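You operate a simulated robot arm through the tools that you are given. There is no shell and no other tool. Be economical: measure what you need, move in short steps, check, and stop when the job is done.

Carry out the task below with a simulated two-armed robot. There is one attempt and no reset: what you move stays moved.

## Task
Restart the printer at its wall socket and print a test page.
Fine: printer off, socket off and on again, printer on. Where these are worked on the way, their far stop is far enough and under half their travel is too little: switch of the socket by the printer.

Only the result counts: the job must be done as asked and must still hold three seconds after the hand-in. Knocking over, shifting, dropping, spilling or breaking anything else fails it.

## Robot
Two 7-joint arms with fingered hands on one trunk, on a base that drives. Base frame: it is fixed to the floor where the robot stands at the start and does not move with it; the origin is under the middle of the robot, x ahead of it, y to its left, z up. Readings come in mm, degrees, newtons and seconds.
The left shoulder is at the start at [60, 126, 1280], the right one opposite. With the tool pointing down near the work surface each hand reaches from about 100 to 680 mm from the robot's upright axis, wherever it stands, measured 20 degrees to its own side. Places, roughly: power button [500, -100, 1000]; quiet switch [700, -100, 1000]; slider with the white knob [600, -100, 1000]; switch of the socket by the printer [800, 600, 900]; test button [500, 0, 1000]. Payload 2.5 kg a hand.
The TCP of each hand is the grasp point between the finger pads, 30 mm short of the fingertips. In the tool frame z runs along the fingers and y along their closing line. The gripper opens to 104 mm. The gripper's body begins 35 mm behind the TCP. The gripper is a hand of 5 fingers: y runs from the thumb to the fingers, the wrist lies at [-15, -104, -178] in the tool frame, and closing takes about 1.5 s.
Orientation is told as [roll, pitch, yaw] about the base's x, y, z axes, in that order, counted from this pose: with the fingers straight down and the wrist toward the robot, the tool's x, y and z point along [0, 1, 0], [1, 0, 0] and [0, 0, -1] of the base frame.

## Interface
- The arms move only by the tool send_rows. It takes "left_series", "right_series" or both (then of equal length, played together; a hand with none holds still); each is a list of rows, each a list of 7 numbers: the gripper command, from -1 (fully open) to 1 (shut), values between in proportion, then the shift along the tool's x, y, z in units of 250 mm (1.0 is 250 mm), then the turn, a rotation vector about the tool's x, y, z in units of 90 degrees (1.0 is 90 degrees). In form: [[gripper, x, y, z, rx, ry, rz], ...]. A call has 1 to 12 rows; each row is the pose to reach, as a shift and turn from the pose commanded when the call began, along the tool's axes at that moment. A call with a number of a shift or a turn outside -1 to 1 is refused whole. A row lasts 0.2 s, in which the tool goes at most 50 mm and 8.6 degrees; a call with a longer step from one row to the next is refused whole, and so is a gripper value outside its range. A pose out of reach is approached as far as the arm can. The call stops where the force on the tool passes 40 N (or 10 N more than at its start, if that is more) or the arm is blocked; 0.2 s more then pass. The fingers move at their own pace (about 153 mm/s each) and stop on an object; they squeeze with about 23 N. The grip force told is the motor's: it shows also when the fingers shut on nothing. Time passes only in rows, and 0.2 s behind the last, so rows that repeat a pose let the fingers close. It gives the time, the measured TCP pose, the force on the tool (base axes), the opening and the grip force at its end, in the units of the frame above (readings bear some noise), with the torque about the TCP (base axes, N m) and any sound that the robot's microphone picked up.
- Cameras (640 x 400 px; columns grow to the right, rows downward): "scene" is now at [138.5, 24.2, 1492.5]; the picture's right is [0.30, -0.95, 0.00], its down [-0.53, -0.17, -0.83] and it looks along [0.79, 0.25, -0.56] (base axes); focal length 249 px, centre (320, 200). "left" rides on the left gripper at [-80, -78, -141] in its tool frame; the picture's right is [-0.78, -0.30, 0.56], its down [0.53, -0.78, 0.33] and it looks along [0.33, 0.56, 0.76] (tool axes); focal length 247 px, centre (320, 200). "right" rides on the right gripper at [80, -78, -141] in its tool frame; the picture's right is [-0.78, 0.30, -0.56], its down [-0.53, -0.78, 0.33] and it looks along [-0.33, 0.56, 0.76] (tool axes); focal length 247 px, centre (320, 200). There is no depth. A picture from a camera that has moved, and an enlarged one, comes with that camera's place and axes in the base frame and with its lens. The place of the scene camera against the robot may be out by one fixed shift of up to 18 mm in any direction.
- camera(camera): a new picture of that camera. It takes no simulated time.
- slide_trunk(by): slides the trunk up (or, below 0, down) by that many mm; the arms and the scene camera ride with it, the base frame stays. It gives what a move gives, with no picture.
- drive_base(legs): drives the robot by 1 to 6 legs, each [ahead, left, turn to the left] in mm, mm and degrees, along the robot's own axes; the way and the turn of a leg run together, so that a leg with both is an arc; at most 1500 mm and 180 degrees a leg. The arms and the cameras ride along, it lands a little off, and it stops where it bumps. It gives what a move gives.
- grasp_type(shape, hand): the hand has 5 fingers and takes this shape, open, in about a second: jaw (thumb against the fingers, like two jaws); tri (thumb and two fingers); tip (a fingertip pinch); poke (one finger out to press); point (the index stretched); flat (the hand flat); cup (the hand cupped); fist (a fist). The gripper value then closes the fingers along that shape, each until it touches; the sizes above hold for jaw. It gives what a move gives, with no picture.
- turn_head(pan, tilt): turns the head with the scene camera to pan (to the left, within 86 degrees either way) and tilt (down, from -29 to 69), counted from straight ahead of the robot. It gives what a move gives.
- enlarge(camera, box): a new picture of the part [left, top, right, bottom] of that camera's present view, enlarged. It takes no simulated time.
- finish_job(): hands the job in; it is judged then, once.

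Work in short steps. Places have to be worked out from the pictures, the camera data and where the tool is seen: move nearer, look again, correct. Check each grasp and each placing, and mend what went wrong. You have 120 turns and 88 pictures in all, those below and enlarged ones among them. Open the grippers and draw the arms clear of the work before you hand the job in, unless the task says otherwise; then end with one line.

The tools are called after "Request:" as a command line: name --argument value ..., lists and objects as JSON in quotes. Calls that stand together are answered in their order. send_rows: Moves the arms, as the interface text tells. Its arguments: {"type":"object","properties":{"left_series":{"type":"array","items":{"type":"array","items":{"type":"number"}}},"right_series":{"type":"array","items":{"type":"array","items":{"type":"number"}}}},"required":[]} The other tools are called the same way: slide_trunk (by) slides the trunk up or down; grasp_type (shape, hand) gives the hand a shape; drive_base (legs) drives the base; turn_head (pan, tilt) turns the head that bears the scene camera; camera (camera) takes a picture; enlarge (camera, box) takes an enlarged picture of a part of a camera's view; finish_job () hands the job in.

At the start:

```text
t: 0.0
left_position: [432.7, 305.9, 1321.1]
left_tool_rot: [0.0, 0.0, 0.1]
left_force: [-0.6, -0.8, 0.1]
left_moment: [0.02, -0.02, -0.02]
left_grip_width: 103.6
left_grip_force: 0.1
left_shape: jaw
right_position: [429.2, -105.7, 1300.5]
right_tool_rot: [0.1, 0.0, 0.0]
right_force: [-0.6, 1.4, 0.0]
right_moment: [-0.01, -0.03, -0.01]
right_grip_width: 103.6
right_grip_force: 0.2
right_shape: jaw
trunk travel left (down, up): [-675.0, 265.0]
robot x, y, heading: [-0.6, -1.5, 0.3]
head pan, tilt: [17.3, 33.7]
```

scene: 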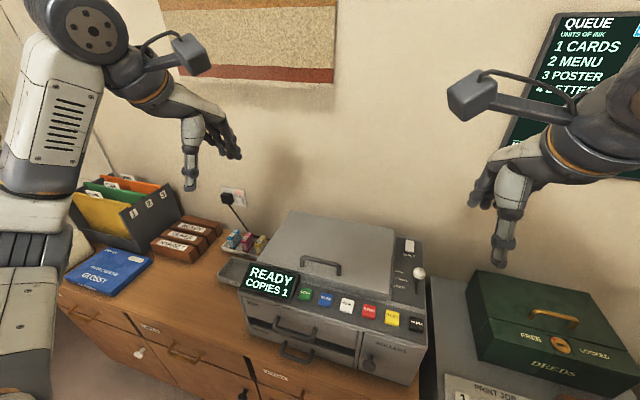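
right: 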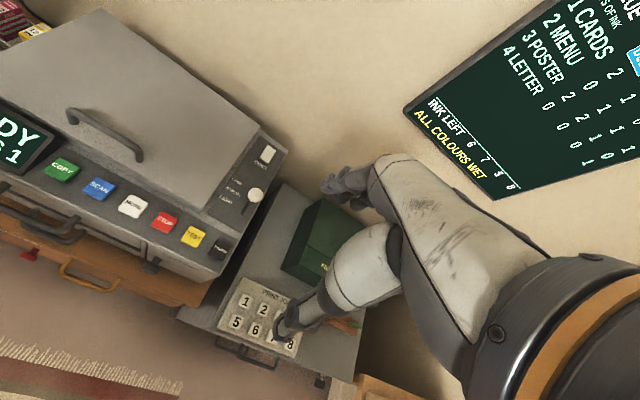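
left: 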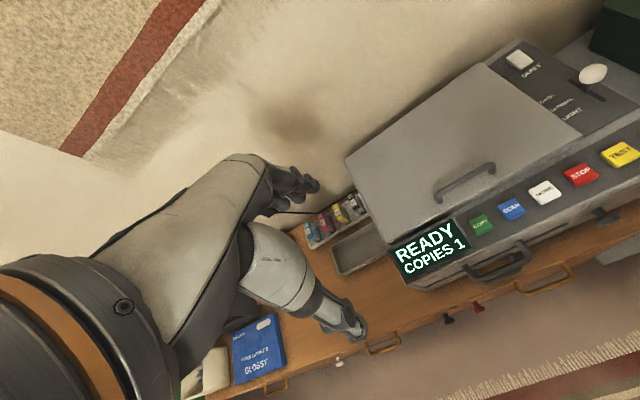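

The scene shows the printer with a button row and a socket on the wall behind the desk. I enlarge both to read labels.

Request:
enlarge --camera "scene" --box '[230, 220, 440, 350]'

Request:
enlarge --camera "scene" --box '[190, 170, 290, 260]'

```text
3.05 times, centred on (335, 285) of scene
camera zoom: at [138.5, 24.2, 1492.5], right [0.3, -0.95, 0.0], down [-0.53, -0.17, -0.83], along [0.79, 0.25, -0.56], focal length 760 px, centre (274, -59)
```

zoom: 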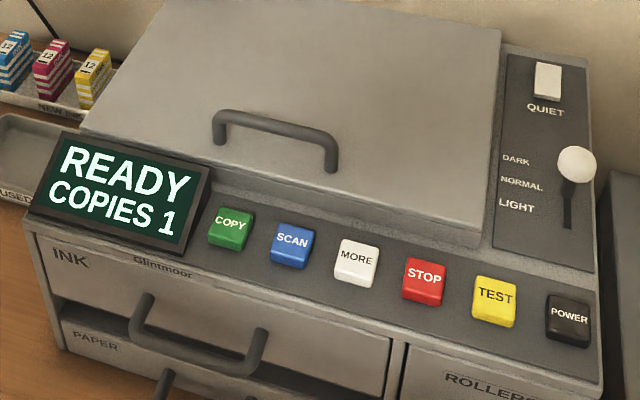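

```text
4.44 times, centred on (240, 215) of scene
camera zoom: at [138.5, 24.2, 1492.5], right [0.3, -0.95, 0.0], down [-0.53, -0.17, -0.83], along [0.79, 0.25, -0.56], focal length 1109 px, centre (676, 133)
```

zoom: 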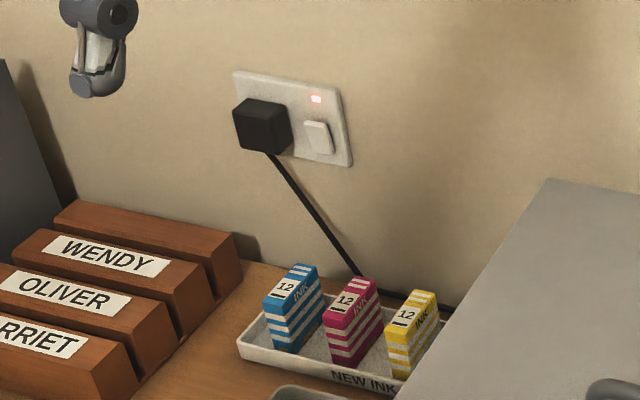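

Triangulating from the cameras, the power button is near (483,-82,966) and the test button near (475,-30,973). I shape the right hand to poke and look at where the fingertip is.

Request:
grasp_type --hand "right" --shape "poke"

Request:
grasp_type --hand "left" --shape "poke"

Request:
camera --camera "right"

Request:
camera --camera "left"

Request:
camera --camera "scene"

```text
t: 0.9
left_position: [432.8, 306.5, 1321.6]
left_tool_rot: [0.0, 0.1, 0.0]
left_force: [-0.3, 0.7, 0.5]
left_moment: [0.0, 0.0, 0.01]
left_grip_width: 103.6
left_grip_force: 0.0
left_shape: jaw
right_position: [429.0, -106.0, 1300.7]
right_tool_rot: [0.0, 0.0, 0.0]
right_force: [0.5, 0.5, -0.4]
right_moment: [0.0, 0.03, 0.01]
right_grip_width: 0.0
right_grip_force: 0.0
right_shape: poke
trunk travel left (down, up): [-675.0, 265.0]
robot x, y, heading: [-4.4, 2.6, -0.0]
head pan, tilt: [17.3, 33.7]
```

```text
t: 1.8
left_position: [432.0, 306.4, 1321.0]
left_tool_rot: [0.0, 0.0, 0.1]
left_force: [0.2, -0.1, 0.3]
left_moment: [-0.04, -0.04, -0.01]
left_grip_width: 0.1
left_grip_force: 0.0
left_shape: poke
right_position: [429.4, -105.6, 1300.0]
right_tool_rot: [0.0, 0.0, 0.0]
right_force: [-1.1, 0.1, -0.2]
right_moment: [-0.04, -0.01, -0.01]
right_grip_width: 0.1
right_grip_force: 0.1
right_shape: poke
trunk travel left (down, up): [-675.0, 265.0]
robot x, y, heading: [-1.9, -0.3, 0.1]
head pan, tilt: [17.3, 33.7]
```

```text
82 pictures are left
camera right: at [353.3, -26.4, 1442.4], right [0.3, -0.78, 0.56], down [-0.78, -0.53, -0.33], along [0.56, -0.33, -0.76], focal length 247 px, centre (320, 200)
```

right: 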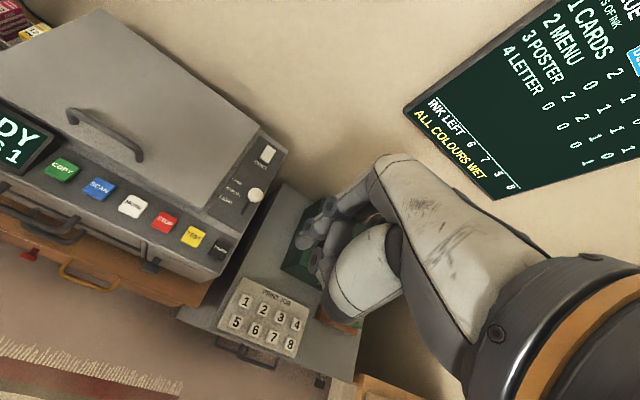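

```text
81 pictures are left
camera left: at [353.9, 226.6, 1463.3], right [-0.3, -0.78, -0.56], down [-0.78, 0.53, -0.33], along [0.56, 0.33, -0.76], focal length 247 px, centre (320, 200)
```

left: 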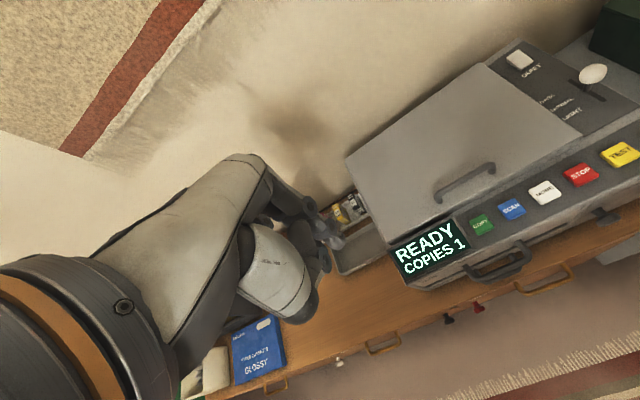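

```text
80 pictures are left
camera scene: at [138.5, 24.2, 1492.5], right [0.3, -0.95, 0.0], down [-0.53, -0.17, -0.83], along [0.79, 0.25, -0.56], focal length 249 px, centre (320, 200)
```

scene: 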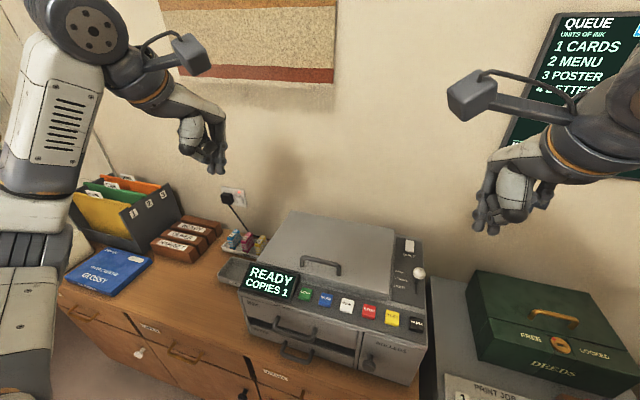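

The poke shape sticks the index out; I enlarge to find the fingertip's place in both views.

Request:
enlarge --camera "scene" --box '[450, 140, 580, 250]'

Request:
enlarge --camera "right" --box '[260, 150, 420, 340]'

```text
3.64 times, centred on (515, 195) of scene
camera zoom: at [138.5, 24.2, 1492.5], right [0.3, -0.95, 0.0], down [-0.53, -0.17, -0.83], along [0.79, 0.25, -0.56], focal length 907 px, centre (-389, 218)
```

zoom: 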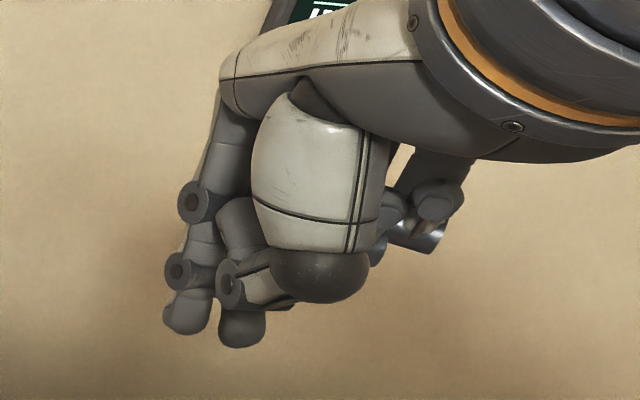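

```text
2.11 times, centred on (340, 245) of right
camera zoom: at [353.3, -26.4, 1442.4], right [0.3, -0.78, 0.56], down [-0.78, -0.53, -0.33], along [0.56, -0.33, -0.76], focal length 520 px, centre (278, 105)
```

zoom: 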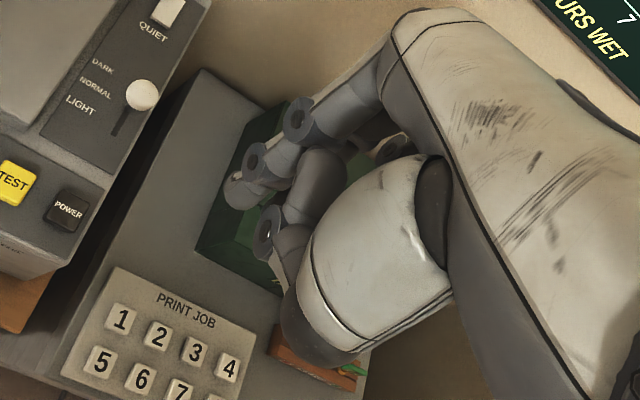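

The tip in poke sits barely below the neighbour finger; I try closing it and compare with the "point" shape on the left.

Request:
send_rows --right_series '[[1, 0, 0, 0, 0, 0, 0], [1, 0, 0, 0, 0, 0, 0], [1, 0, 0, 0, 0, 0, 0], [1, 0, 0, 0, 0, 0, 0], [1, 0, 0, 0, 0, 0, 0]]'

Request:
grasp_type --hand "left" --shape "point"

Request:
enlarge --camera "scene" --box '[450, 140, 580, 250]'

Request:
enlarge --camera "scene" --box '[140, 90, 270, 200]'

```text
t: 3.0
left_position: [432.2, 306.8, 1320.8]
left_tool_rot: [0.1, -0.1, 0.0]
left_force: [0.1, 0.6, 0.0]
left_moment: [0.01, -0.02, 0.02]
left_grip_width: 0.0
left_grip_force: 0.0
left_shape: poke
right_position: [429.4, -107.4, 1301.1]
right_tool_rot: [0.0, 0.0, -0.1]
right_force: [-1.4, 0.2, 0.1]
right_moment: [-0.02, 0.0, 0.0]
right_grip_width: 0.0
right_grip_force: 0.1
right_shape: poke
trunk travel left (down, up): [-675.0, 265.0]
robot x, y, heading: [4.1, -0.9, -0.1]
head pan, tilt: [17.3, 33.7]
```

```text
t: 3.9
left_position: [433.1, 306.1, 1321.0]
left_tool_rot: [0.0, 0.0, 0.1]
left_force: [0.0, -0.7, -0.8]
left_moment: [-0.01, -0.02, 0.01]
left_grip_width: 0.3
left_grip_force: 0.1
left_shape: point
right_position: [429.2, -106.9, 1300.8]
right_tool_rot: [0.0, 0.0, 0.0]
right_force: [0.3, -0.5, 0.4]
right_moment: [0.01, -0.01, -0.01]
right_grip_width: 0.0
right_grip_force: 0.1
right_shape: poke
trunk travel left (down, up): [-675.0, 265.0]
robot x, y, heading: [-0.3, -1.8, -0.1]
head pan, tilt: [17.3, 33.7]
```

```text
3.64 times, centred on (515, 195) of scene
camera zoom: at [138.5, 24.2, 1492.5], right [0.3, -0.95, 0.0], down [-0.53, -0.17, -0.83], along [0.79, 0.25, -0.56], focal length 907 px, centre (-389, 218)
```

zoom: 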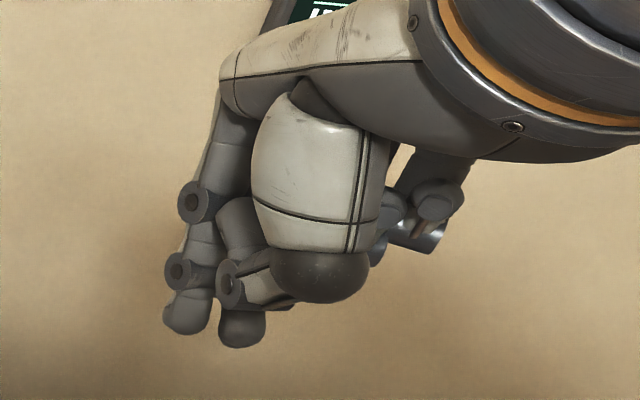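

```text
3.64 times, centred on (205, 145) of scene
camera zoom: at [138.5, 24.2, 1492.5], right [0.3, -0.95, 0.0], down [-0.53, -0.17, -0.83], along [0.79, 0.25, -0.56], focal length 907 px, centre (738, 400)
```

zoom: 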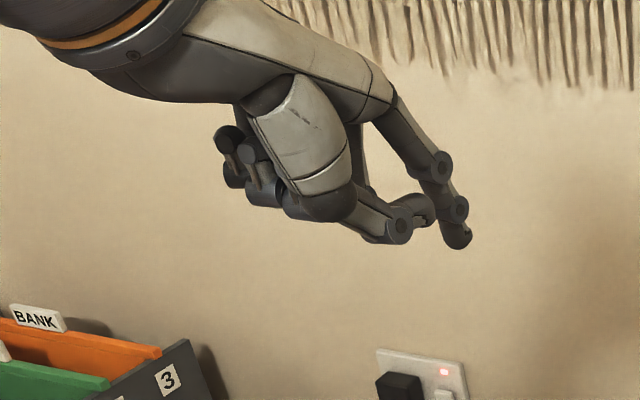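

"Point" gives a clean, isolated index. I set the right hand to point too and locate its tip from two cameras.

Request:
grasp_type --hand "right" --shape "point"

Request:
enlarge --camera "scene" --box '[450, 140, 580, 250]'

Request:
enlarge --camera "right" --box '[260, 100, 420, 290]'

Request:
enlarge --camera "left" --box '[220, 100, 380, 290]'

```text
t: 4.8
left_position: [432.2, 305.9, 1321.5]
left_tool_rot: [0.0, 0.1, -0.1]
left_force: [-0.2, 0.7, 0.4]
left_moment: [-0.03, 0.0, -0.02]
left_grip_width: 0.0
left_grip_force: 0.1
left_shape: point
right_position: [429.6, -106.7, 1298.5]
right_tool_rot: [0.1, 0.0, 0.0]
right_force: [0.1, -0.1, 0.8]
right_moment: [0.02, -0.01, 0.02]
right_grip_width: 0.0
right_grip_force: 0.1
right_shape: point
trunk travel left (down, up): [-675.0, 265.0]
robot x, y, heading: [-0.8, -0.4, -0.1]
head pan, tilt: [17.3, 33.7]
```

```text
3.64 times, centred on (515, 195) of scene
camera zoom: at [138.5, 24.2, 1492.5], right [0.3, -0.95, 0.0], down [-0.53, -0.17, -0.83], along [0.79, 0.25, -0.56], focal length 907 px, centre (-389, 218)
```

zoom: 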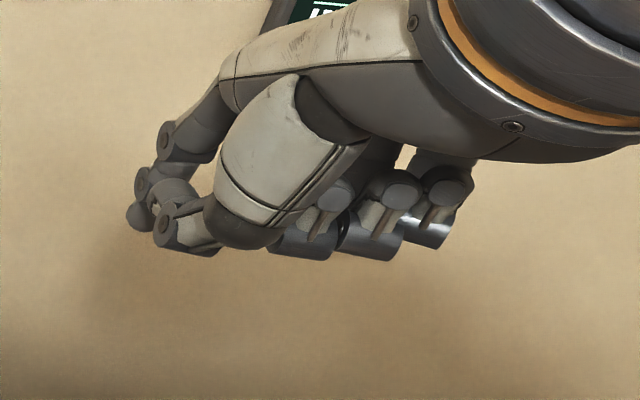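

```text
2.11 times, centred on (340, 195) of right
camera zoom: at [353.3, -26.4, 1442.5], right [0.3, -0.78, 0.56], down [-0.78, -0.53, -0.33], along [0.56, -0.33, -0.76], focal length 520 px, centre (278, 210)
```

zoom: 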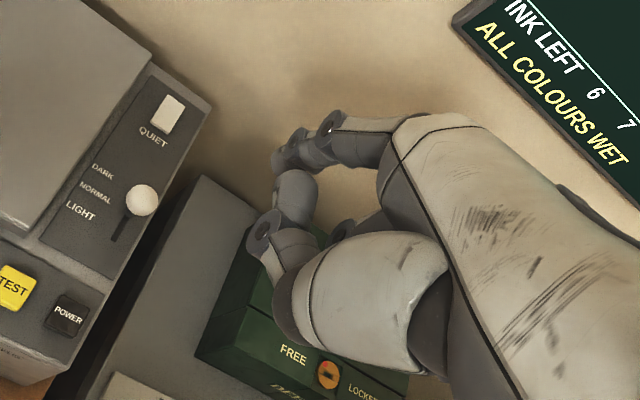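

```text
2.11 times, centred on (300, 195) of left
camera zoom: at [353.9, 226.6, 1463.3], right [-0.3, -0.78, -0.56], down [-0.78, 0.53, -0.33], along [0.56, 0.33, -0.76], focal length 520 px, centre (362, 210)
```

zoom: 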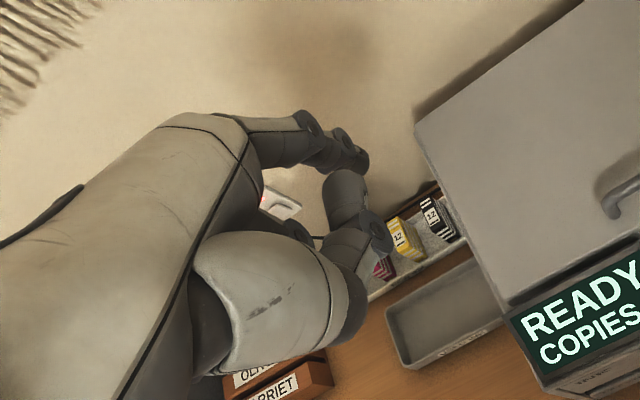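

Index tip relative to TCP in tool frame is about (+22,+53,+8) on the right hand. I tilt the right hand 35° so the finger points down and come down to hover above the power button.

Request:
send_rows --right_series '[[1, 0.002, 0.012, 0.144, 0.078, 0, 0], [1, 0.004, 0.024, 0.288, 0.156, 0, 0], [1, 0.006, 0.036, 0.432, 0.233, 0, 0], [1, 0.008, 0.048, 0.576, 0.311, 0, 0], [1, 0.01, 0.06, 0.72, 0.389, 0, 0]]'

Request:
camera --camera "right"

Request:
camera --camera "scene"

```text
t: 6.0
left_position: [433.0, 306.8, 1321.5]
left_tool_rot: [-0.1, 0.1, 0.0]
left_force: [-0.4, -0.2, -0.1]
left_moment: [0.01, 0.02, 0.02]
left_grip_width: 0.1
left_grip_force: 0.1
left_shape: point
right_position: [445.9, -103.9, 1121.1]
right_tool_rot: [0.0, 35.1, 0.1]
right_force: [-0.3, 0.3, -0.1]
right_moment: [-0.03, 0.01, 0.0]
right_grip_width: 0.1
right_grip_force: 0.1
right_shape: point
trunk travel left (down, up): [-675.0, 265.0]
robot x, y, heading: [-0.8, 0.7, -0.2]
head pan, tilt: [17.3, 33.7]
```

```text
72 pictures are left
camera right: at [465.1, -23.6, 1280.4], right [0.56, -0.78, 0.28], down [-0.83, -0.54, 0.18], along [0.02, -0.33, -0.94], focal length 247 px, centre (320, 200)
```

right: 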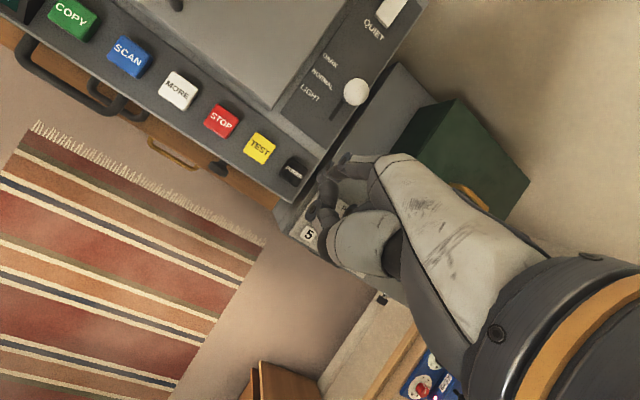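

```text
71 pictures are left
camera scene: at [139.1, 24.3, 1492.5], right [0.3, -0.95, 0.0], down [-0.53, -0.17, -0.83], along [0.79, 0.25, -0.56], focal length 249 px, centre (320, 200)
```

scene: 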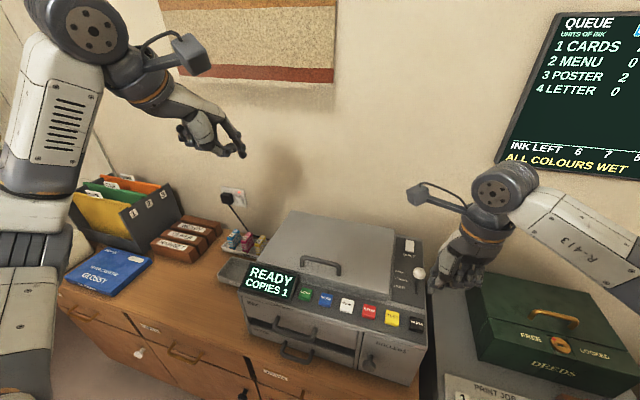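

Power button re-computed at (483,-81,~966), consistent. I enlarge the fingertip in both views to verify the tip offset after tilting.

Request:
enlarge --camera "right" --box '[260, 120, 420, 220]'

Request:
enlarge --camera "scene" --box '[380, 210, 520, 340]'

```text
4.00 times, centred on (340, 170) of right
camera zoom: at [465.1, -23.6, 1280.4], right [0.56, -0.78, 0.28], down [-0.83, -0.54, 0.18], along [0.02, -0.33, -0.94], focal length 988 px, centre (240, 320)
```

zoom: 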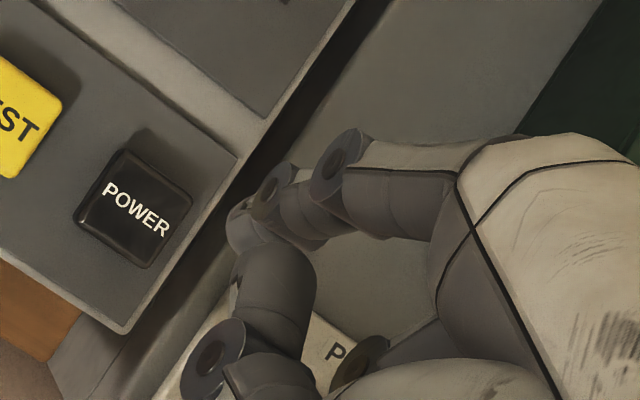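

```text
3.08 times, centred on (450, 275) of scene
camera zoom: at [139.1, 24.3, 1492.5], right [0.3, -0.95, 0.0], down [-0.53, -0.17, -0.83], along [0.79, 0.25, -0.56], focal length 768 px, centre (-80, -31)
```

zoom: 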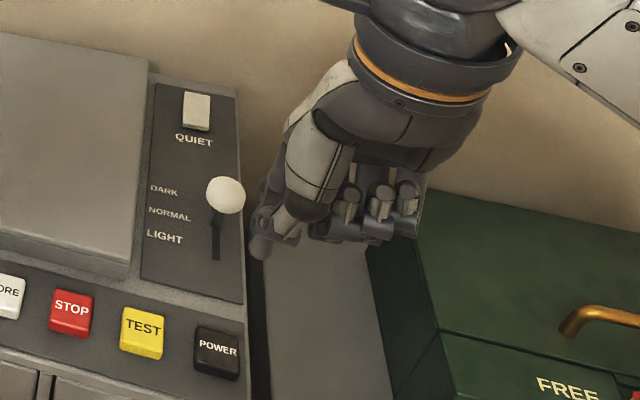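

The tip is at about (485,-82,1085), right above the power button. I descend 90 mm straight down, then check.

Request:
send_rows --right_series '[[1, 0, 0.068, 0.1, 0, 0, 0], [1, 0, 0.135, 0.2, 0, 0, 0], [1, 0, 0.2, 0.3, 0, 0, 0]]'

Request:
enlarge --camera "right" --box '[220, 90, 420, 220]'

Request:
enlarge --camera "scene" --box '[350, 240, 490, 370]'

```text
t: 6.8
left_position: [432.2, 306.4, 1321.7]
left_tool_rot: [0.0, 0.0, 0.0]
left_force: [-0.4, -0.7, 0.6]
left_moment: [-0.01, -0.01, -0.01]
left_grip_width: 0.0
left_grip_force: 0.0
left_shape: point
right_position: [443.1, -104.8, 1030.9]
right_tool_rot: [0.0, 35.0, 0.0]
right_force: [0.3, -0.4, -1.2]
right_moment: [-0.03, 0.0, 0.0]
right_grip_width: 0.0
right_grip_force: 0.1
right_shape: point
trunk travel left (down, up): [-675.0, 265.0]
robot x, y, heading: [2.9, 1.4, -0.2]
head pan, tilt: [17.3, 33.7]
```

```text
3.08 times, centred on (320, 155) of right
camera zoom: at [462.8, -24.2, 1191.6], right [0.56, -0.78, 0.29], down [-0.83, -0.54, 0.17], along [0.02, -0.33, -0.94], focal length 760 px, centre (320, 338)
```

zoom: 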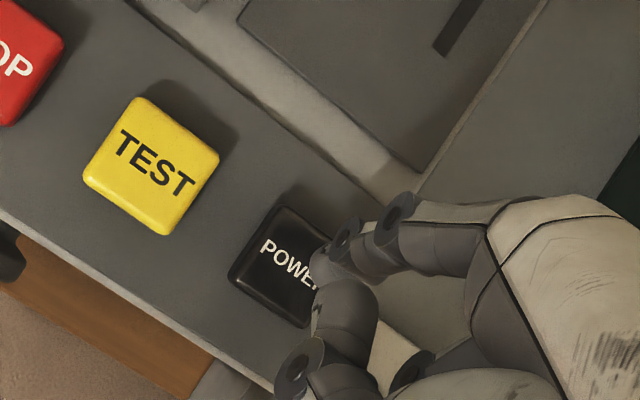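

```text
3.08 times, centred on (420, 305) of scene
camera zoom: at [138.7, 24.1, 1492.6], right [0.3, -0.95, 0.0], down [-0.53, -0.17, -0.83], along [0.79, 0.25, -0.56], focal length 768 px, centre (12, -123)
```

zoom: 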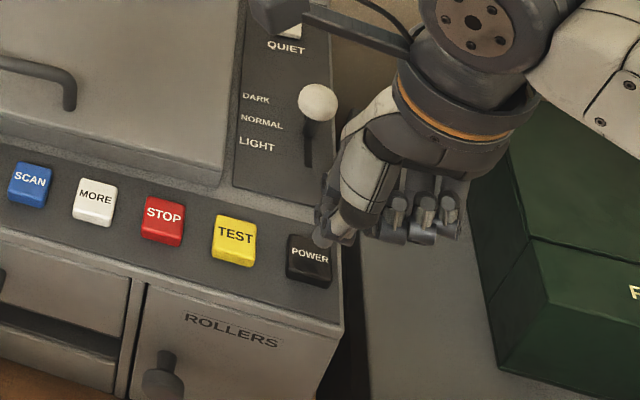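

The tip is about 25 mm above the power button. I press down in small steps, 30 mm at most.

Request:
send_rows --right_series '[[1, 0, 0.023, 0.033, 0, 0, 0], [1, 0, 0.037, 0.052, 0, 0, 0], [1, 0, 0.046, 0.066, 0, 0, 0], [1, 0, 0.055, 0.079, 0, 0, 0], [1, 0, 0.069, 0.098, 0, 0, 0]]'

Request:
enlarge --camera "scene" --box '[230, 220, 440, 350]'

```text
t: 8.0
left_position: [429.5, 306.1, 1322.5]
left_tool_rot: [0.0, -0.1, 0.1]
left_force: [-0.3, -1.1, -0.4]
left_moment: [-0.03, -0.01, -0.03]
left_grip_width: 0.0
left_grip_force: 0.1
left_shape: point
right_position: [445.8, -103.2, 1008.5]
right_tool_rot: [0.4, 34.0, 0.1]
right_force: [5.9, -1.5, 34.8]
right_moment: [0.2, -1.76, -0.12]
right_grip_width: 95.9
right_grip_force: 0.0
right_shape: point
trunk travel left (down, up): [-675.0, 265.0]
robot x, y, heading: [-0.7, 2.1, 0.2]
head pan, tilt: [17.3, 33.7]
heard: click
```

```text
3.05 times, centred on (335, 285) of scene
camera zoom: at [135.9, 24.7, 1493.3], right [0.3, -0.95, 0.0], down [-0.53, -0.17, -0.83], along [0.8, 0.25, -0.55], focal length 760 px, centre (274, -59)
```

zoom: 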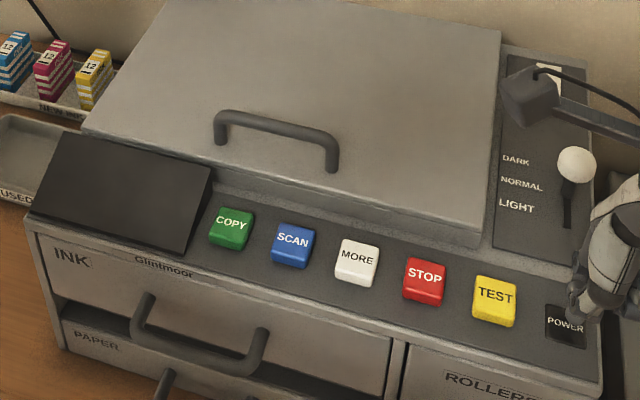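

Click, and the display went dark: the printer is off. I raise the right hand straight up.

Request:
send_rows --right_series '[[1, 0, -0.07, -0.1, 0, 0, 0], [1, 0, -0.17, -0.24, 0, 0, 0], [1, 0, -0.27, -0.385, 0, 0, 0], [1, 0, -0.37, -0.528, 0, 0, 0]]'

Request:
camera --camera "scene"

```text
t: 9.0
left_position: [430.3, 306.8, 1320.8]
left_tool_rot: [0.0, 0.1, -0.1]
left_force: [0.0, 0.3, -0.5]
left_moment: [0.02, 0.0, -0.02]
left_grip_width: 0.0
left_grip_force: 0.1
left_shape: point
right_position: [443.1, -103.3, 1160.7]
right_tool_rot: [0.0, 35.0, 0.0]
right_force: [-0.2, -0.2, 0.0]
right_moment: [0.03, 0.05, 0.02]
right_grip_width: 0.1
right_grip_force: 0.1
right_shape: point
trunk travel left (down, up): [-675.0, 265.0]
robot x, y, heading: [-0.2, -0.4, -0.2]
head pan, tilt: [17.3, 33.7]
```

```text
65 pictures are left
camera scene: at [138.1, 24.5, 1492.5], right [0.3, -0.95, 0.0], down [-0.53, -0.17, -0.83], along [0.79, 0.25, -0.55], focal length 249 px, centre (320, 200)
```

scene: 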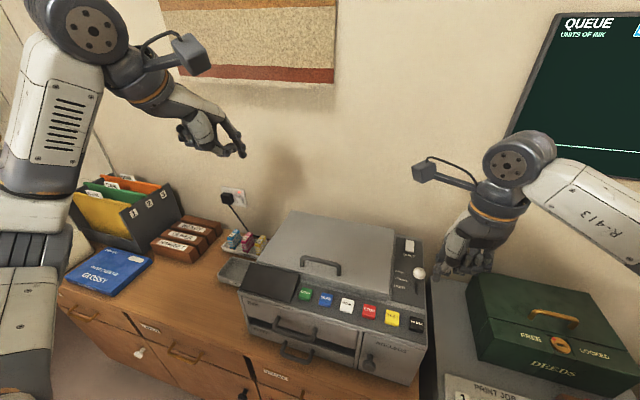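

Now the socket, which is at roughly (855,600,910) on a wall near x≈860. I drive left 420 mm to face it and look again.

Request:
drive_base --legs '[[0, 420, 0]]'

Request:
turn_head --pan 5 --tilt 38

Request:
camera --camera "scene"

Request:
camera --camera "left"

```text
t: 11.6
left_position: [430.2, 724.4, 1322.2]
left_tool_rot: [0.0, 0.0, 0.3]
left_force: [-0.5, 0.2, 0.2]
left_moment: [-0.02, 0.03, 0.0]
left_grip_width: 0.0
left_grip_force: 0.1
left_shape: point
right_position: [443.4, 315.8, 1160.8]
right_tool_rot: [0.0, 34.9, 0.2]
right_force: [-0.2, 0.1, 0.0]
right_moment: [-0.03, 0.0, -0.05]
right_grip_width: 0.1
right_grip_force: 0.0
right_shape: point
trunk travel left (down, up): [-675.0, 265.0]
robot x, y, heading: [-2.4, 418.7, 0.2]
head pan, tilt: [17.3, 33.7]
```

```text
t: 12.3
left_position: [429.9, 725.4, 1322.2]
left_tool_rot: [0.0, 0.1, 0.2]
left_force: [-0.1, 0.9, -0.2]
left_moment: [0.02, -0.01, 0.0]
left_grip_width: 0.0
left_grip_force: 0.1
left_shape: point
right_position: [443.3, 315.0, 1159.2]
right_tool_rot: [-0.1, 35.0, 0.2]
right_force: [0.5, 0.0, 0.2]
right_moment: [0.01, 0.02, 0.03]
right_grip_width: 0.0
right_grip_force: 0.1
right_shape: point
trunk travel left (down, up): [-675.0, 265.0]
robot x, y, heading: [-2.4, 420.1, 0.3]
head pan, tilt: [5.0, 38.0]
```

```text
64 pictures are left
camera scene: at [139.0, 423.1, 1486.0], right [0.09, -1.0, 0.0], down [-0.61, -0.06, -0.79], along [0.78, 0.07, -0.62], focal length 249 px, centre (320, 200)
```

scene: 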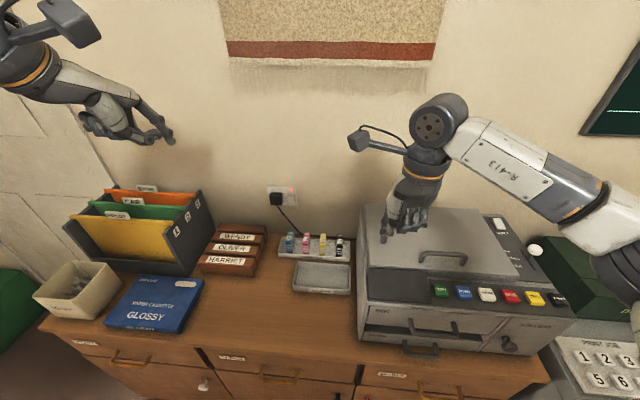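

```text
63 pictures are left
camera left: at [352.3, 645.1, 1463.4], right [-0.29, -0.78, -0.56], down [-0.78, 0.53, -0.33], along [0.55, 0.34, -0.76], focal length 247 px, centre (320, 200)
```

left: 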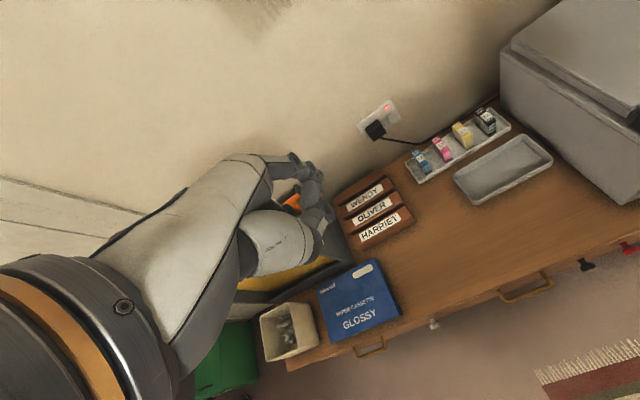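

Request:
enlarge --camera "scene" --box '[250, 170, 330, 220]'

Request:
enlarge --camera "left" --box '[340, 80, 420, 150]'

```text
8.00 times, centred on (290, 195) of scene
camera zoom: at [139.0, 423.1, 1486.0], right [0.09, -1.0, 0.0], down [-0.61, -0.06, -0.79], along [0.78, 0.07, -0.62], focal length 1996 px, centre (560, 240)
```

zoom: 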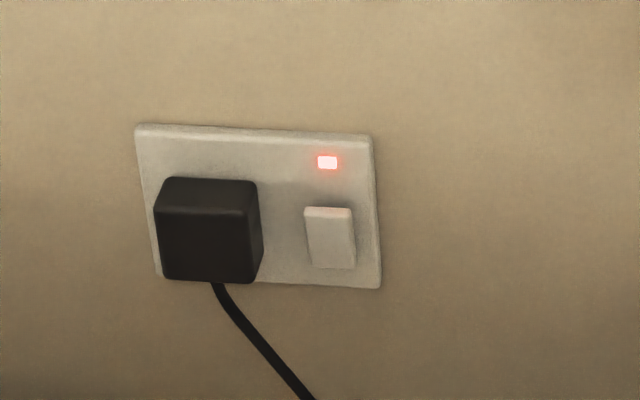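

```text
5.71 times, centred on (380, 115) of left
camera zoom: at [352.3, 645.1, 1463.4], right [-0.29, -0.78, -0.56], down [-0.78, 0.53, -0.33], along [0.55, 0.34, -0.76], focal length 1411 px, centre (-23, 686)
```

zoom: 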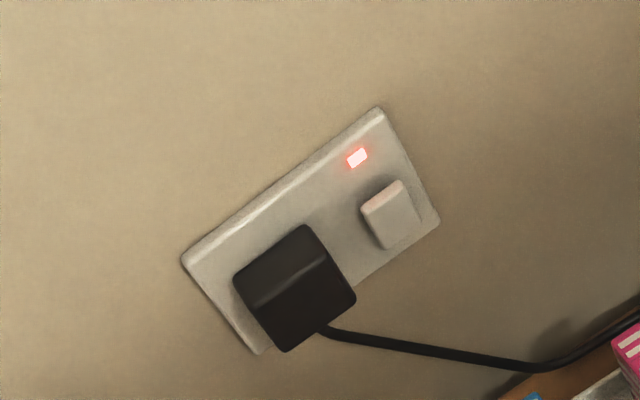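

Switch centre triangulates to about (866,598,~890); it's a rocker right of the plug, with the lamp lit. I raise the right hand clear and bring the left hand in line with the switch, tilting it back 35° so its index points forward.

Request:
send_rows --left_series '[[1, -0.08, 0, 0, -0.078, 0, 0], [1, -0.16, 0, 0, -0.156, 0, 0], [1, -0.25, 0, 0, -0.233, 0, 0], [1, -0.33, 0, 0, -0.311, 0, 0], [1, -0.416, 0, 0, -0.389, 0, 0]]' --right_series '[[1, 0, -0.07, -0.1, 0, 0, 0], [1, 0, -0.14, -0.2, 0, 0, 0], [1, 0, -0.21, -0.3, 0, 0, 0], [1, 0, -0.28, -0.4, 0, 0, 0], [1, 0, -0.344, -0.491, 0, 0, 0]]'

Request:
drive_base --legs '[[80, 0, 0]]'

Request:
slide_trunk --by -100

Request:
camera --camera "left"

Request:
camera --camera "scene"

```text
t: 13.5
left_position: [431.8, 620.9, 1322.6]
left_tool_rot: [-0.1, -35.2, 0.4]
left_force: [-0.1, 0.8, 0.4]
left_moment: [0.02, 0.0, 0.01]
left_grip_width: 0.0
left_grip_force: 0.0
left_shape: point
right_position: [442.3, 316.0, 1311.8]
right_tool_rot: [-0.1, 35.0, 0.3]
right_force: [0.5, -0.1, -0.2]
right_moment: [0.0, -0.04, 0.01]
right_grip_width: 0.0
right_grip_force: 0.0
right_shape: point
trunk travel left (down, up): [-675.0, 265.0]
robot x, y, heading: [-1.1, 415.6, 0.2]
head pan, tilt: [5.0, 38.0]
```

```text
t: 14.6
left_position: [511.9, 621.0, 1322.9]
left_tool_rot: [0.1, -35.0, 0.3]
left_force: [0.2, -1.3, 0.2]
left_moment: [0.04, 0.01, 0.01]
left_grip_width: 0.0
left_grip_force: 0.0
left_shape: point
right_position: [523.9, 314.8, 1310.6]
right_tool_rot: [0.0, 34.9, 0.3]
right_force: [-0.5, 0.1, 0.3]
right_moment: [0.0, 0.01, 0.0]
right_grip_width: 0.2
right_grip_force: 0.1
right_shape: point
trunk travel left (down, up): [-675.0, 265.0]
robot x, y, heading: [75.2, 420.3, 0.3]
head pan, tilt: [5.0, 38.0]
```

```text
t: 15.9
left_position: [511.9, 622.2, 1222.9]
left_tool_rot: [0.0, -35.0, 0.3]
left_force: [-0.2, 0.1, -0.5]
left_moment: [0.0, -0.02, 0.0]
left_grip_width: 0.0
left_grip_force: 0.1
left_shape: point
right_position: [524.0, 313.8, 1211.1]
right_tool_rot: [0.0, 34.9, 0.3]
right_force: [0.2, 0.2, 0.0]
right_moment: [0.02, 0.01, -0.02]
right_grip_width: 0.0
right_grip_force: 0.1
right_shape: point
trunk travel left (down, up): [-575.0, 365.0]
robot x, y, heading: [81.3, 418.1, 0.4]
head pan, tilt: [5.0, 38.0]
```

```text
60 pictures are left
camera left: at [366.5, 541.4, 1293.7], right [0.08, -0.78, -0.63], down [-0.45, 0.53, -0.72], along [0.89, 0.34, -0.3], focal length 247 px, centre (320, 200)
```

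left: 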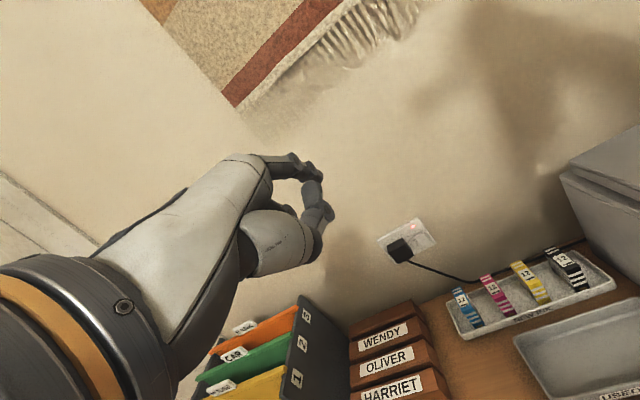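

```text
59 pictures are left
camera scene: at [219.2, 423.5, 1386.0], right [0.09, -1.0, 0.0], down [-0.61, -0.06, -0.79], along [0.78, 0.07, -0.62], focal length 249 px, centre (320, 200)
```

scene: 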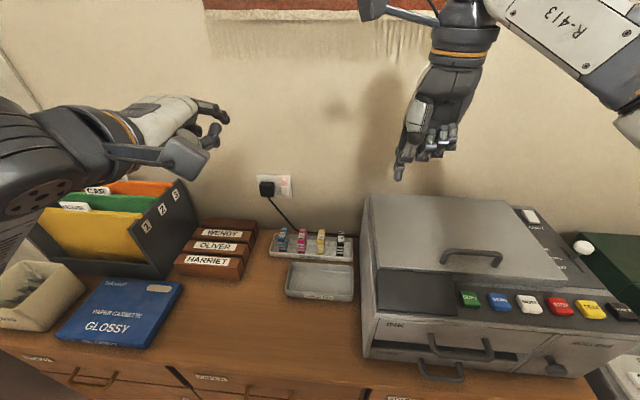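

I refine switch position and fingertip offset with zooms.

Request:
enlarge --camera "left" --box '[370, 200, 450, 270]'

Request:
enlarge --camera "scene" --box '[150, 80, 310, 210]'

Request:
enlarge --camera "left" --box '[230, 140, 350, 270]'

```text
5.71 times, centred on (410, 235) of left
camera zoom: at [366.5, 541.4, 1293.7], right [0.08, -0.78, -0.63], down [-0.45, 0.53, -0.72], along [0.89, 0.34, -0.3], focal length 1411 px, centre (-194, 0)
```

zoom: 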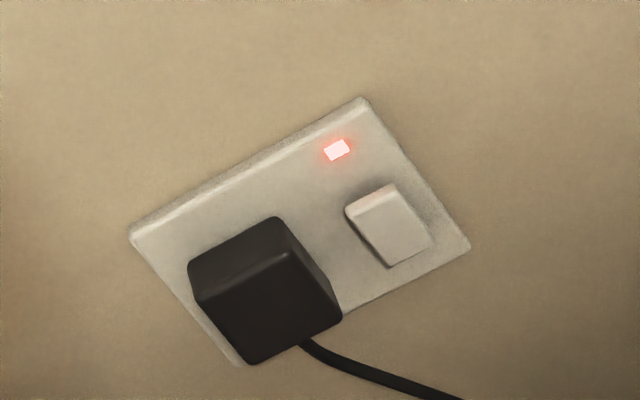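

```text
3.08 times, centred on (230, 145) of scene
camera zoom: at [219.2, 423.5, 1386.0], right [0.09, -1.0, 0.0], down [-0.61, -0.06, -0.79], along [0.78, 0.07, -0.62], focal length 768 px, centre (597, 369)
```

zoom: 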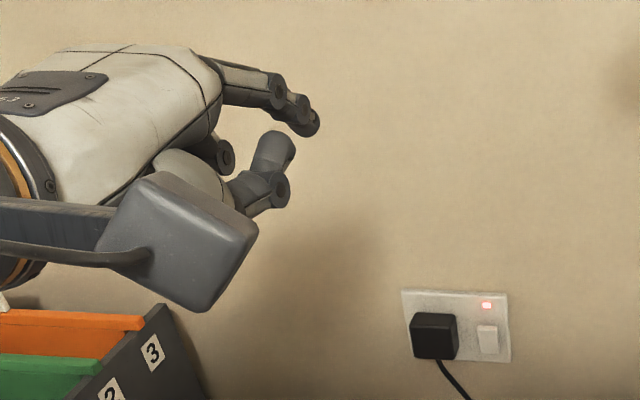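

```text
3.08 times, centred on (290, 205) of left
camera zoom: at [366.5, 541.4, 1293.7], right [0.08, -0.78, -0.63], down [-0.45, 0.53, -0.72], along [0.89, 0.34, -0.3], focal length 760 px, centre (412, 185)
```

zoom: 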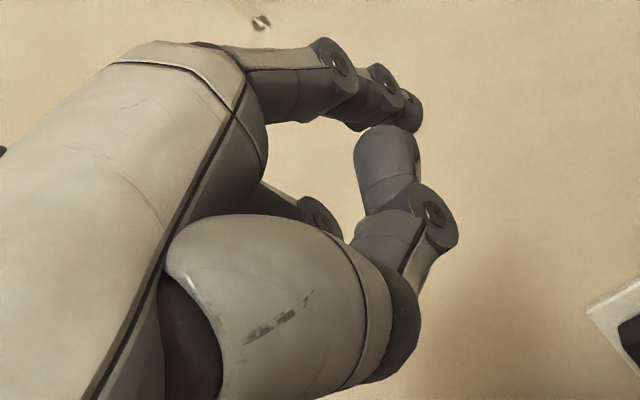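

Switch at about (872,601,886), fingertip offset holds. The rocker's top stands out (on = bottom in), so I'll press the top first. Moving half way toward it along the tool z.

Request:
send_rows --left_series '[[1, 0, 0.005, 0.176, 0, 0, 0], [1, 0, 0.01, 0.352, 0, 0, 0], [1, 0, 0.015, 0.528, 0, 0, 0], [1, 0, 0.02, 0.704, 0, 0, 0], [1, 0, 0.025, 0.88, 0, 0, 0]]'

Request:
camera --camera "left"

Request:
camera --camera "scene"

```text
t: 17.1
left_position: [643.9, 622.7, 1046.4]
left_tool_rot: [0.0, -35.0, 0.3]
left_force: [0.8, 0.3, 0.3]
left_moment: [0.01, 0.0, 0.02]
left_grip_width: 0.0
left_grip_force: 0.1
left_shape: point
right_position: [524.0, 314.9, 1210.4]
right_tool_rot: [0.0, 35.0, 0.3]
right_force: [-0.1, -0.5, -0.3]
right_moment: [0.0, -0.02, 0.0]
right_grip_width: 0.0
right_grip_force: 0.1
right_shape: point
trunk travel left (down, up): [-575.0, 365.0]
robot x, y, heading: [78.4, 416.9, 0.1]
head pan, tilt: [5.0, 38.0]
```

```text
55 pictures are left
camera left: at [497.8, 542.1, 1116.9], right [0.08, -0.78, -0.63], down [-0.45, 0.53, -0.72], along [0.89, 0.34, -0.3], focal length 247 px, centre (320, 200)
```

left: 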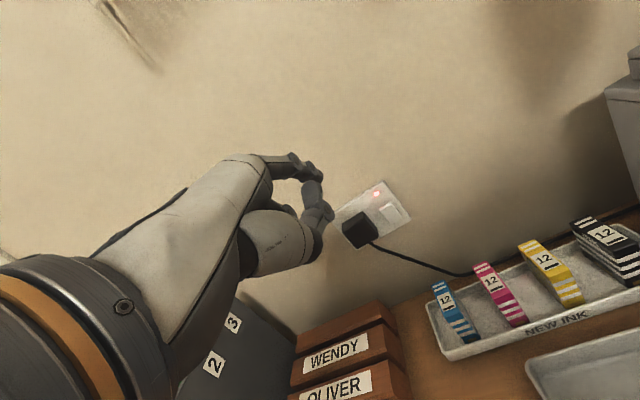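

```text
54 pictures are left
camera scene: at [219.6, 423.5, 1386.0], right [0.09, -1.0, 0.0], down [-0.61, -0.06, -0.79], along [0.78, 0.07, -0.62], focal length 249 px, centre (320, 200)
```

scene: 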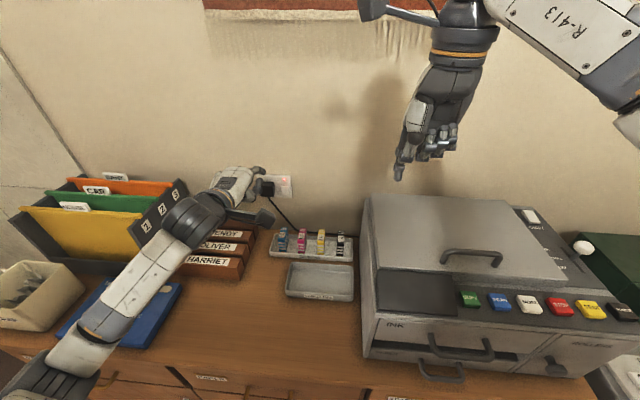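

Re-triangulating with the left camera alone gives the switch nearer: about (834,597,921). I zoom to refine.

Request:
enlarge --camera "left" --box '[320, 160, 440, 260]'

Request:
enlarge --camera "scene" --box '[200, 140, 330, 240]'

```text
4.00 times, centred on (380, 210) of left
camera zoom: at [497.8, 542.1, 1116.9], right [0.08, -0.78, -0.63], down [-0.45, 0.53, -0.72], along [0.89, 0.34, -0.3], focal length 988 px, centre (80, 160)
```

zoom: 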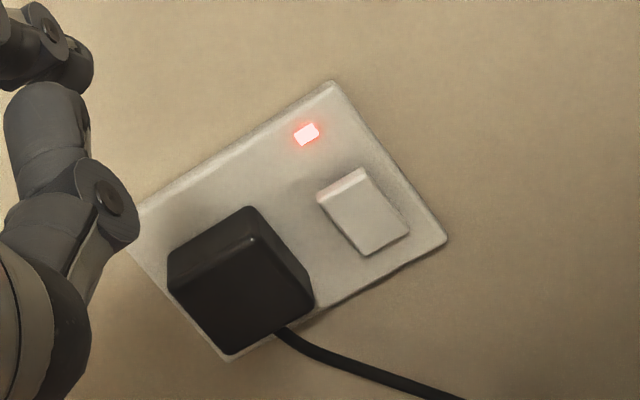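

```text
4.00 times, centred on (265, 190) of scene
camera zoom: at [219.6, 423.5, 1386.0], right [0.09, -1.0, 0.0], down [-0.61, -0.06, -0.79], along [0.78, 0.07, -0.62], focal length 998 px, centre (540, 240)
```

zoom: 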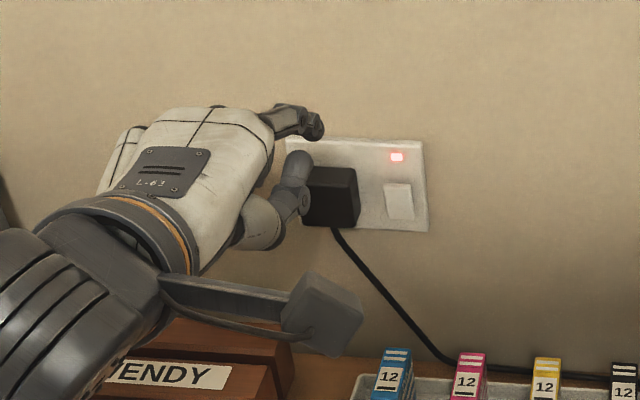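

Face centre at ≈(834,597,920). I move the tip to about 20 mm before the rocker's top half, (810,597,931).

Request:
send_rows --left_series '[[1, -0.003, 0.014, 0.145, 0, 0, 0], [1, -0.006, 0.028, 0.29, 0, 0, 0], [1, -0.01, 0.042, 0.435, 0, 0, 0], [1, -0.013, 0.055, 0.58, 0, 0, 0], [1, -0.016, 0.068, 0.722, 0, 0, 0]]'

Request:
enlarge --camera "left" --box '[260, 120, 420, 250]'

Request:
enlarge --camera "scene" --box '[220, 140, 330, 220]'

```text
t: 18.3
left_position: [762.3, 617.7, 908.0]
left_tool_rot: [-0.1, -35.2, 0.3]
left_force: [0.3, 0.6, -0.7]
left_moment: [0.04, -0.01, -0.01]
left_grip_width: 0.0
left_grip_force: 0.1
left_shape: point
right_position: [524.0, 315.6, 1210.4]
right_tool_rot: [0.0, 35.0, 0.2]
right_force: [-0.1, -1.1, 0.7]
right_moment: [0.01, -0.01, 0.01]
right_grip_width: 0.0
right_grip_force: 0.1
right_shape: point
trunk travel left (down, up): [-575.0, 365.0]
robot x, y, heading: [81.2, 414.3, 0.2]
head pan, tilt: [5.0, 38.0]
```

```text
3.08 times, centred on (340, 185) of left
camera zoom: at [616.6, 538.2, 979.6], right [0.08, -0.78, -0.63], down [-0.45, 0.53, -0.72], along [0.89, 0.34, -0.3], focal length 760 px, centre (258, 246)
```

zoom: 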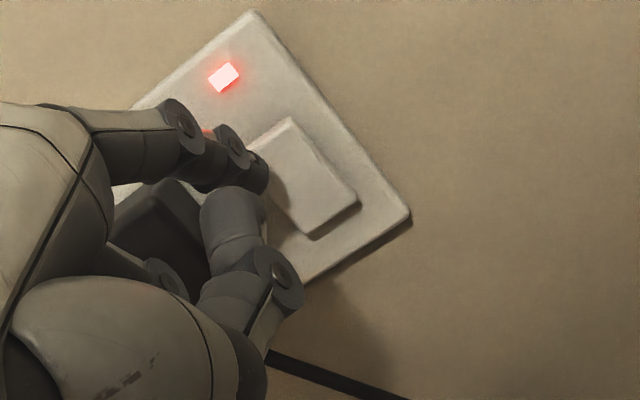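

```text
5.00 times, centred on (275, 180) of scene
camera zoom: at [219.6, 423.4, 1386.0], right [0.09, -1.0, 0.0], down [-0.61, -0.06, -0.79], along [0.78, 0.07, -0.62], focal length 1247 px, centre (545, 300)
```

zoom: 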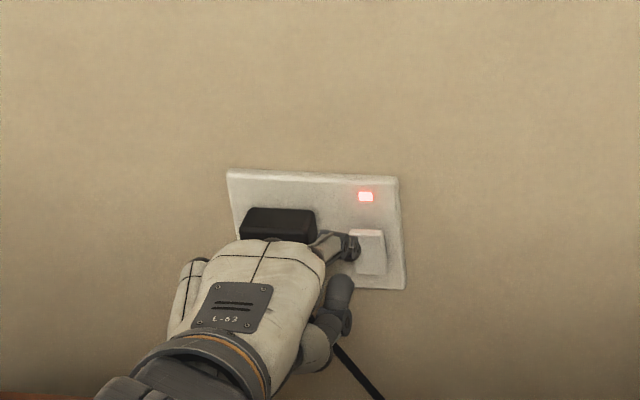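

The tip is ~22 mm off, needing 4 mm right and ~5 mm down. I correct and press forward in small steps on the top half.

Request:
send_rows --left_series '[[1, -0.016, -0.0115, 0.0164, 0, 0, 0], [1, -0.016, 0.0213, 0.0394, 0, 0, 0], [1, -0.016, 0.041, 0.0532, 0, 0, 0], [1, -0.016, 0.0541, 0.0624, 0, 0, 0], [1, -0.016, 0.0672, 0.0716, 0, 0, 0], [1, -0.016, 0.0803, 0.0808, 0, 0, 0], [1, -0.016, 0.0934, 0.09, 0, 0, 0]]'

Request:
enlarge --camera "left" --box '[260, 120, 420, 250]'

```text
t: 19.9
left_position: [790.8, 615.4, 902.8]
left_tool_rot: [0.0, -35.0, 0.4]
left_force: [-23.1, -1.2, 2.6]
left_moment: [0.0, -0.33, -0.2]
left_grip_width: 96.1
left_grip_force: 0.0
left_shape: point
right_position: [520.5, 314.9, 1212.5]
right_tool_rot: [0.0, 34.8, 0.3]
right_force: [0.5, 0.2, -0.4]
right_moment: [-0.02, 0.0, -0.02]
right_grip_width: 0.0
right_grip_force: 0.0
right_shape: point
trunk travel left (down, up): [-575.0, 365.0]
robot x, y, heading: [82.0, 418.2, 0.1]
head pan, tilt: [5.0, 38.0]
```

```text
3.08 times, centred on (340, 185) of left
camera zoom: at [645.4, 534.6, 974.2], right [0.08, -0.78, -0.63], down [-0.45, 0.53, -0.72], along [0.89, 0.34, -0.3], focal length 760 px, centre (258, 246)
```

zoom: 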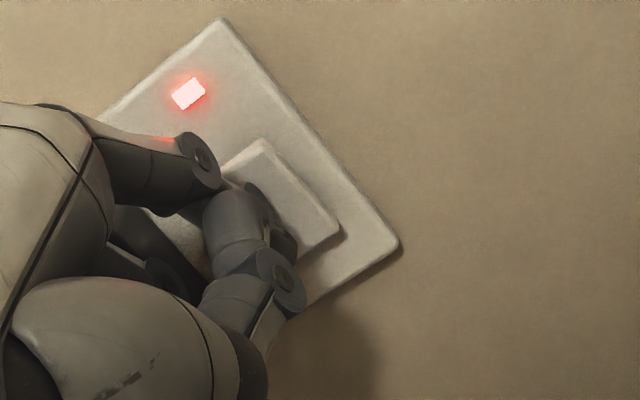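

No click, and the finger curled; the moment suggests the other fingers partly met the plug. I back off, and will roll the hand palm-right so the wrist comes from the right, clear of the plug, with the fingertip axis straight at the wall.

Request:
send_rows --left_series '[[1, 0, -0.131, -0.092, 0, 0, 0], [1, 0, -0.25, -0.2, 0, 0, 0], [1, 0, -0.301, -0.38, 0, 0, 0], [1, 0, -0.301, -0.407, 0, 0, 0]]'

Request:
enlarge --camera "left" --box '[230, 110, 450, 270]'

```text
t: 20.9
left_position: [672.7, 613.9, 942.2]
left_tool_rot: [0.0, -35.0, 0.3]
left_force: [0.6, -0.4, 0.1]
left_moment: [0.01, -0.01, 0.01]
left_grip_width: 95.7
left_grip_force: 0.1
left_shape: point
right_position: [523.2, 314.9, 1211.2]
right_tool_rot: [-0.1, 35.1, 0.3]
right_force: [0.1, -0.5, 0.3]
right_moment: [0.01, 0.02, 0.0]
right_grip_width: 0.0
right_grip_force: 0.0
right_shape: point
trunk travel left (down, up): [-575.0, 365.0]
robot x, y, heading: [81.8, 417.8, 0.6]
head pan, tilt: [5.0, 38.0]
```

```text
2.50 times, centred on (340, 190) of left
camera zoom: at [527.2, 533.0, 1014.0], right [0.08, -0.78, -0.63], down [-0.45, 0.53, -0.72], along [0.89, 0.34, -0.31], focal length 617 px, centre (270, 225)
```

zoom: 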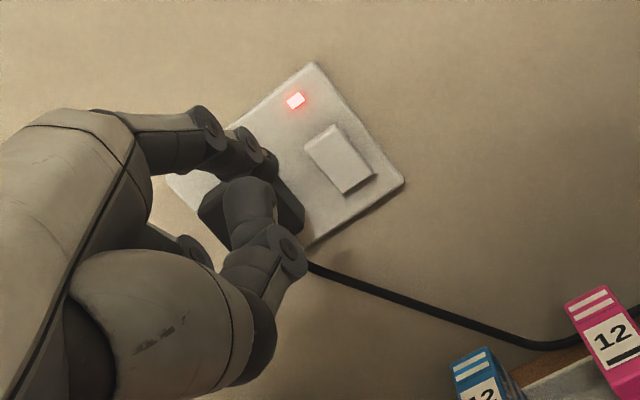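

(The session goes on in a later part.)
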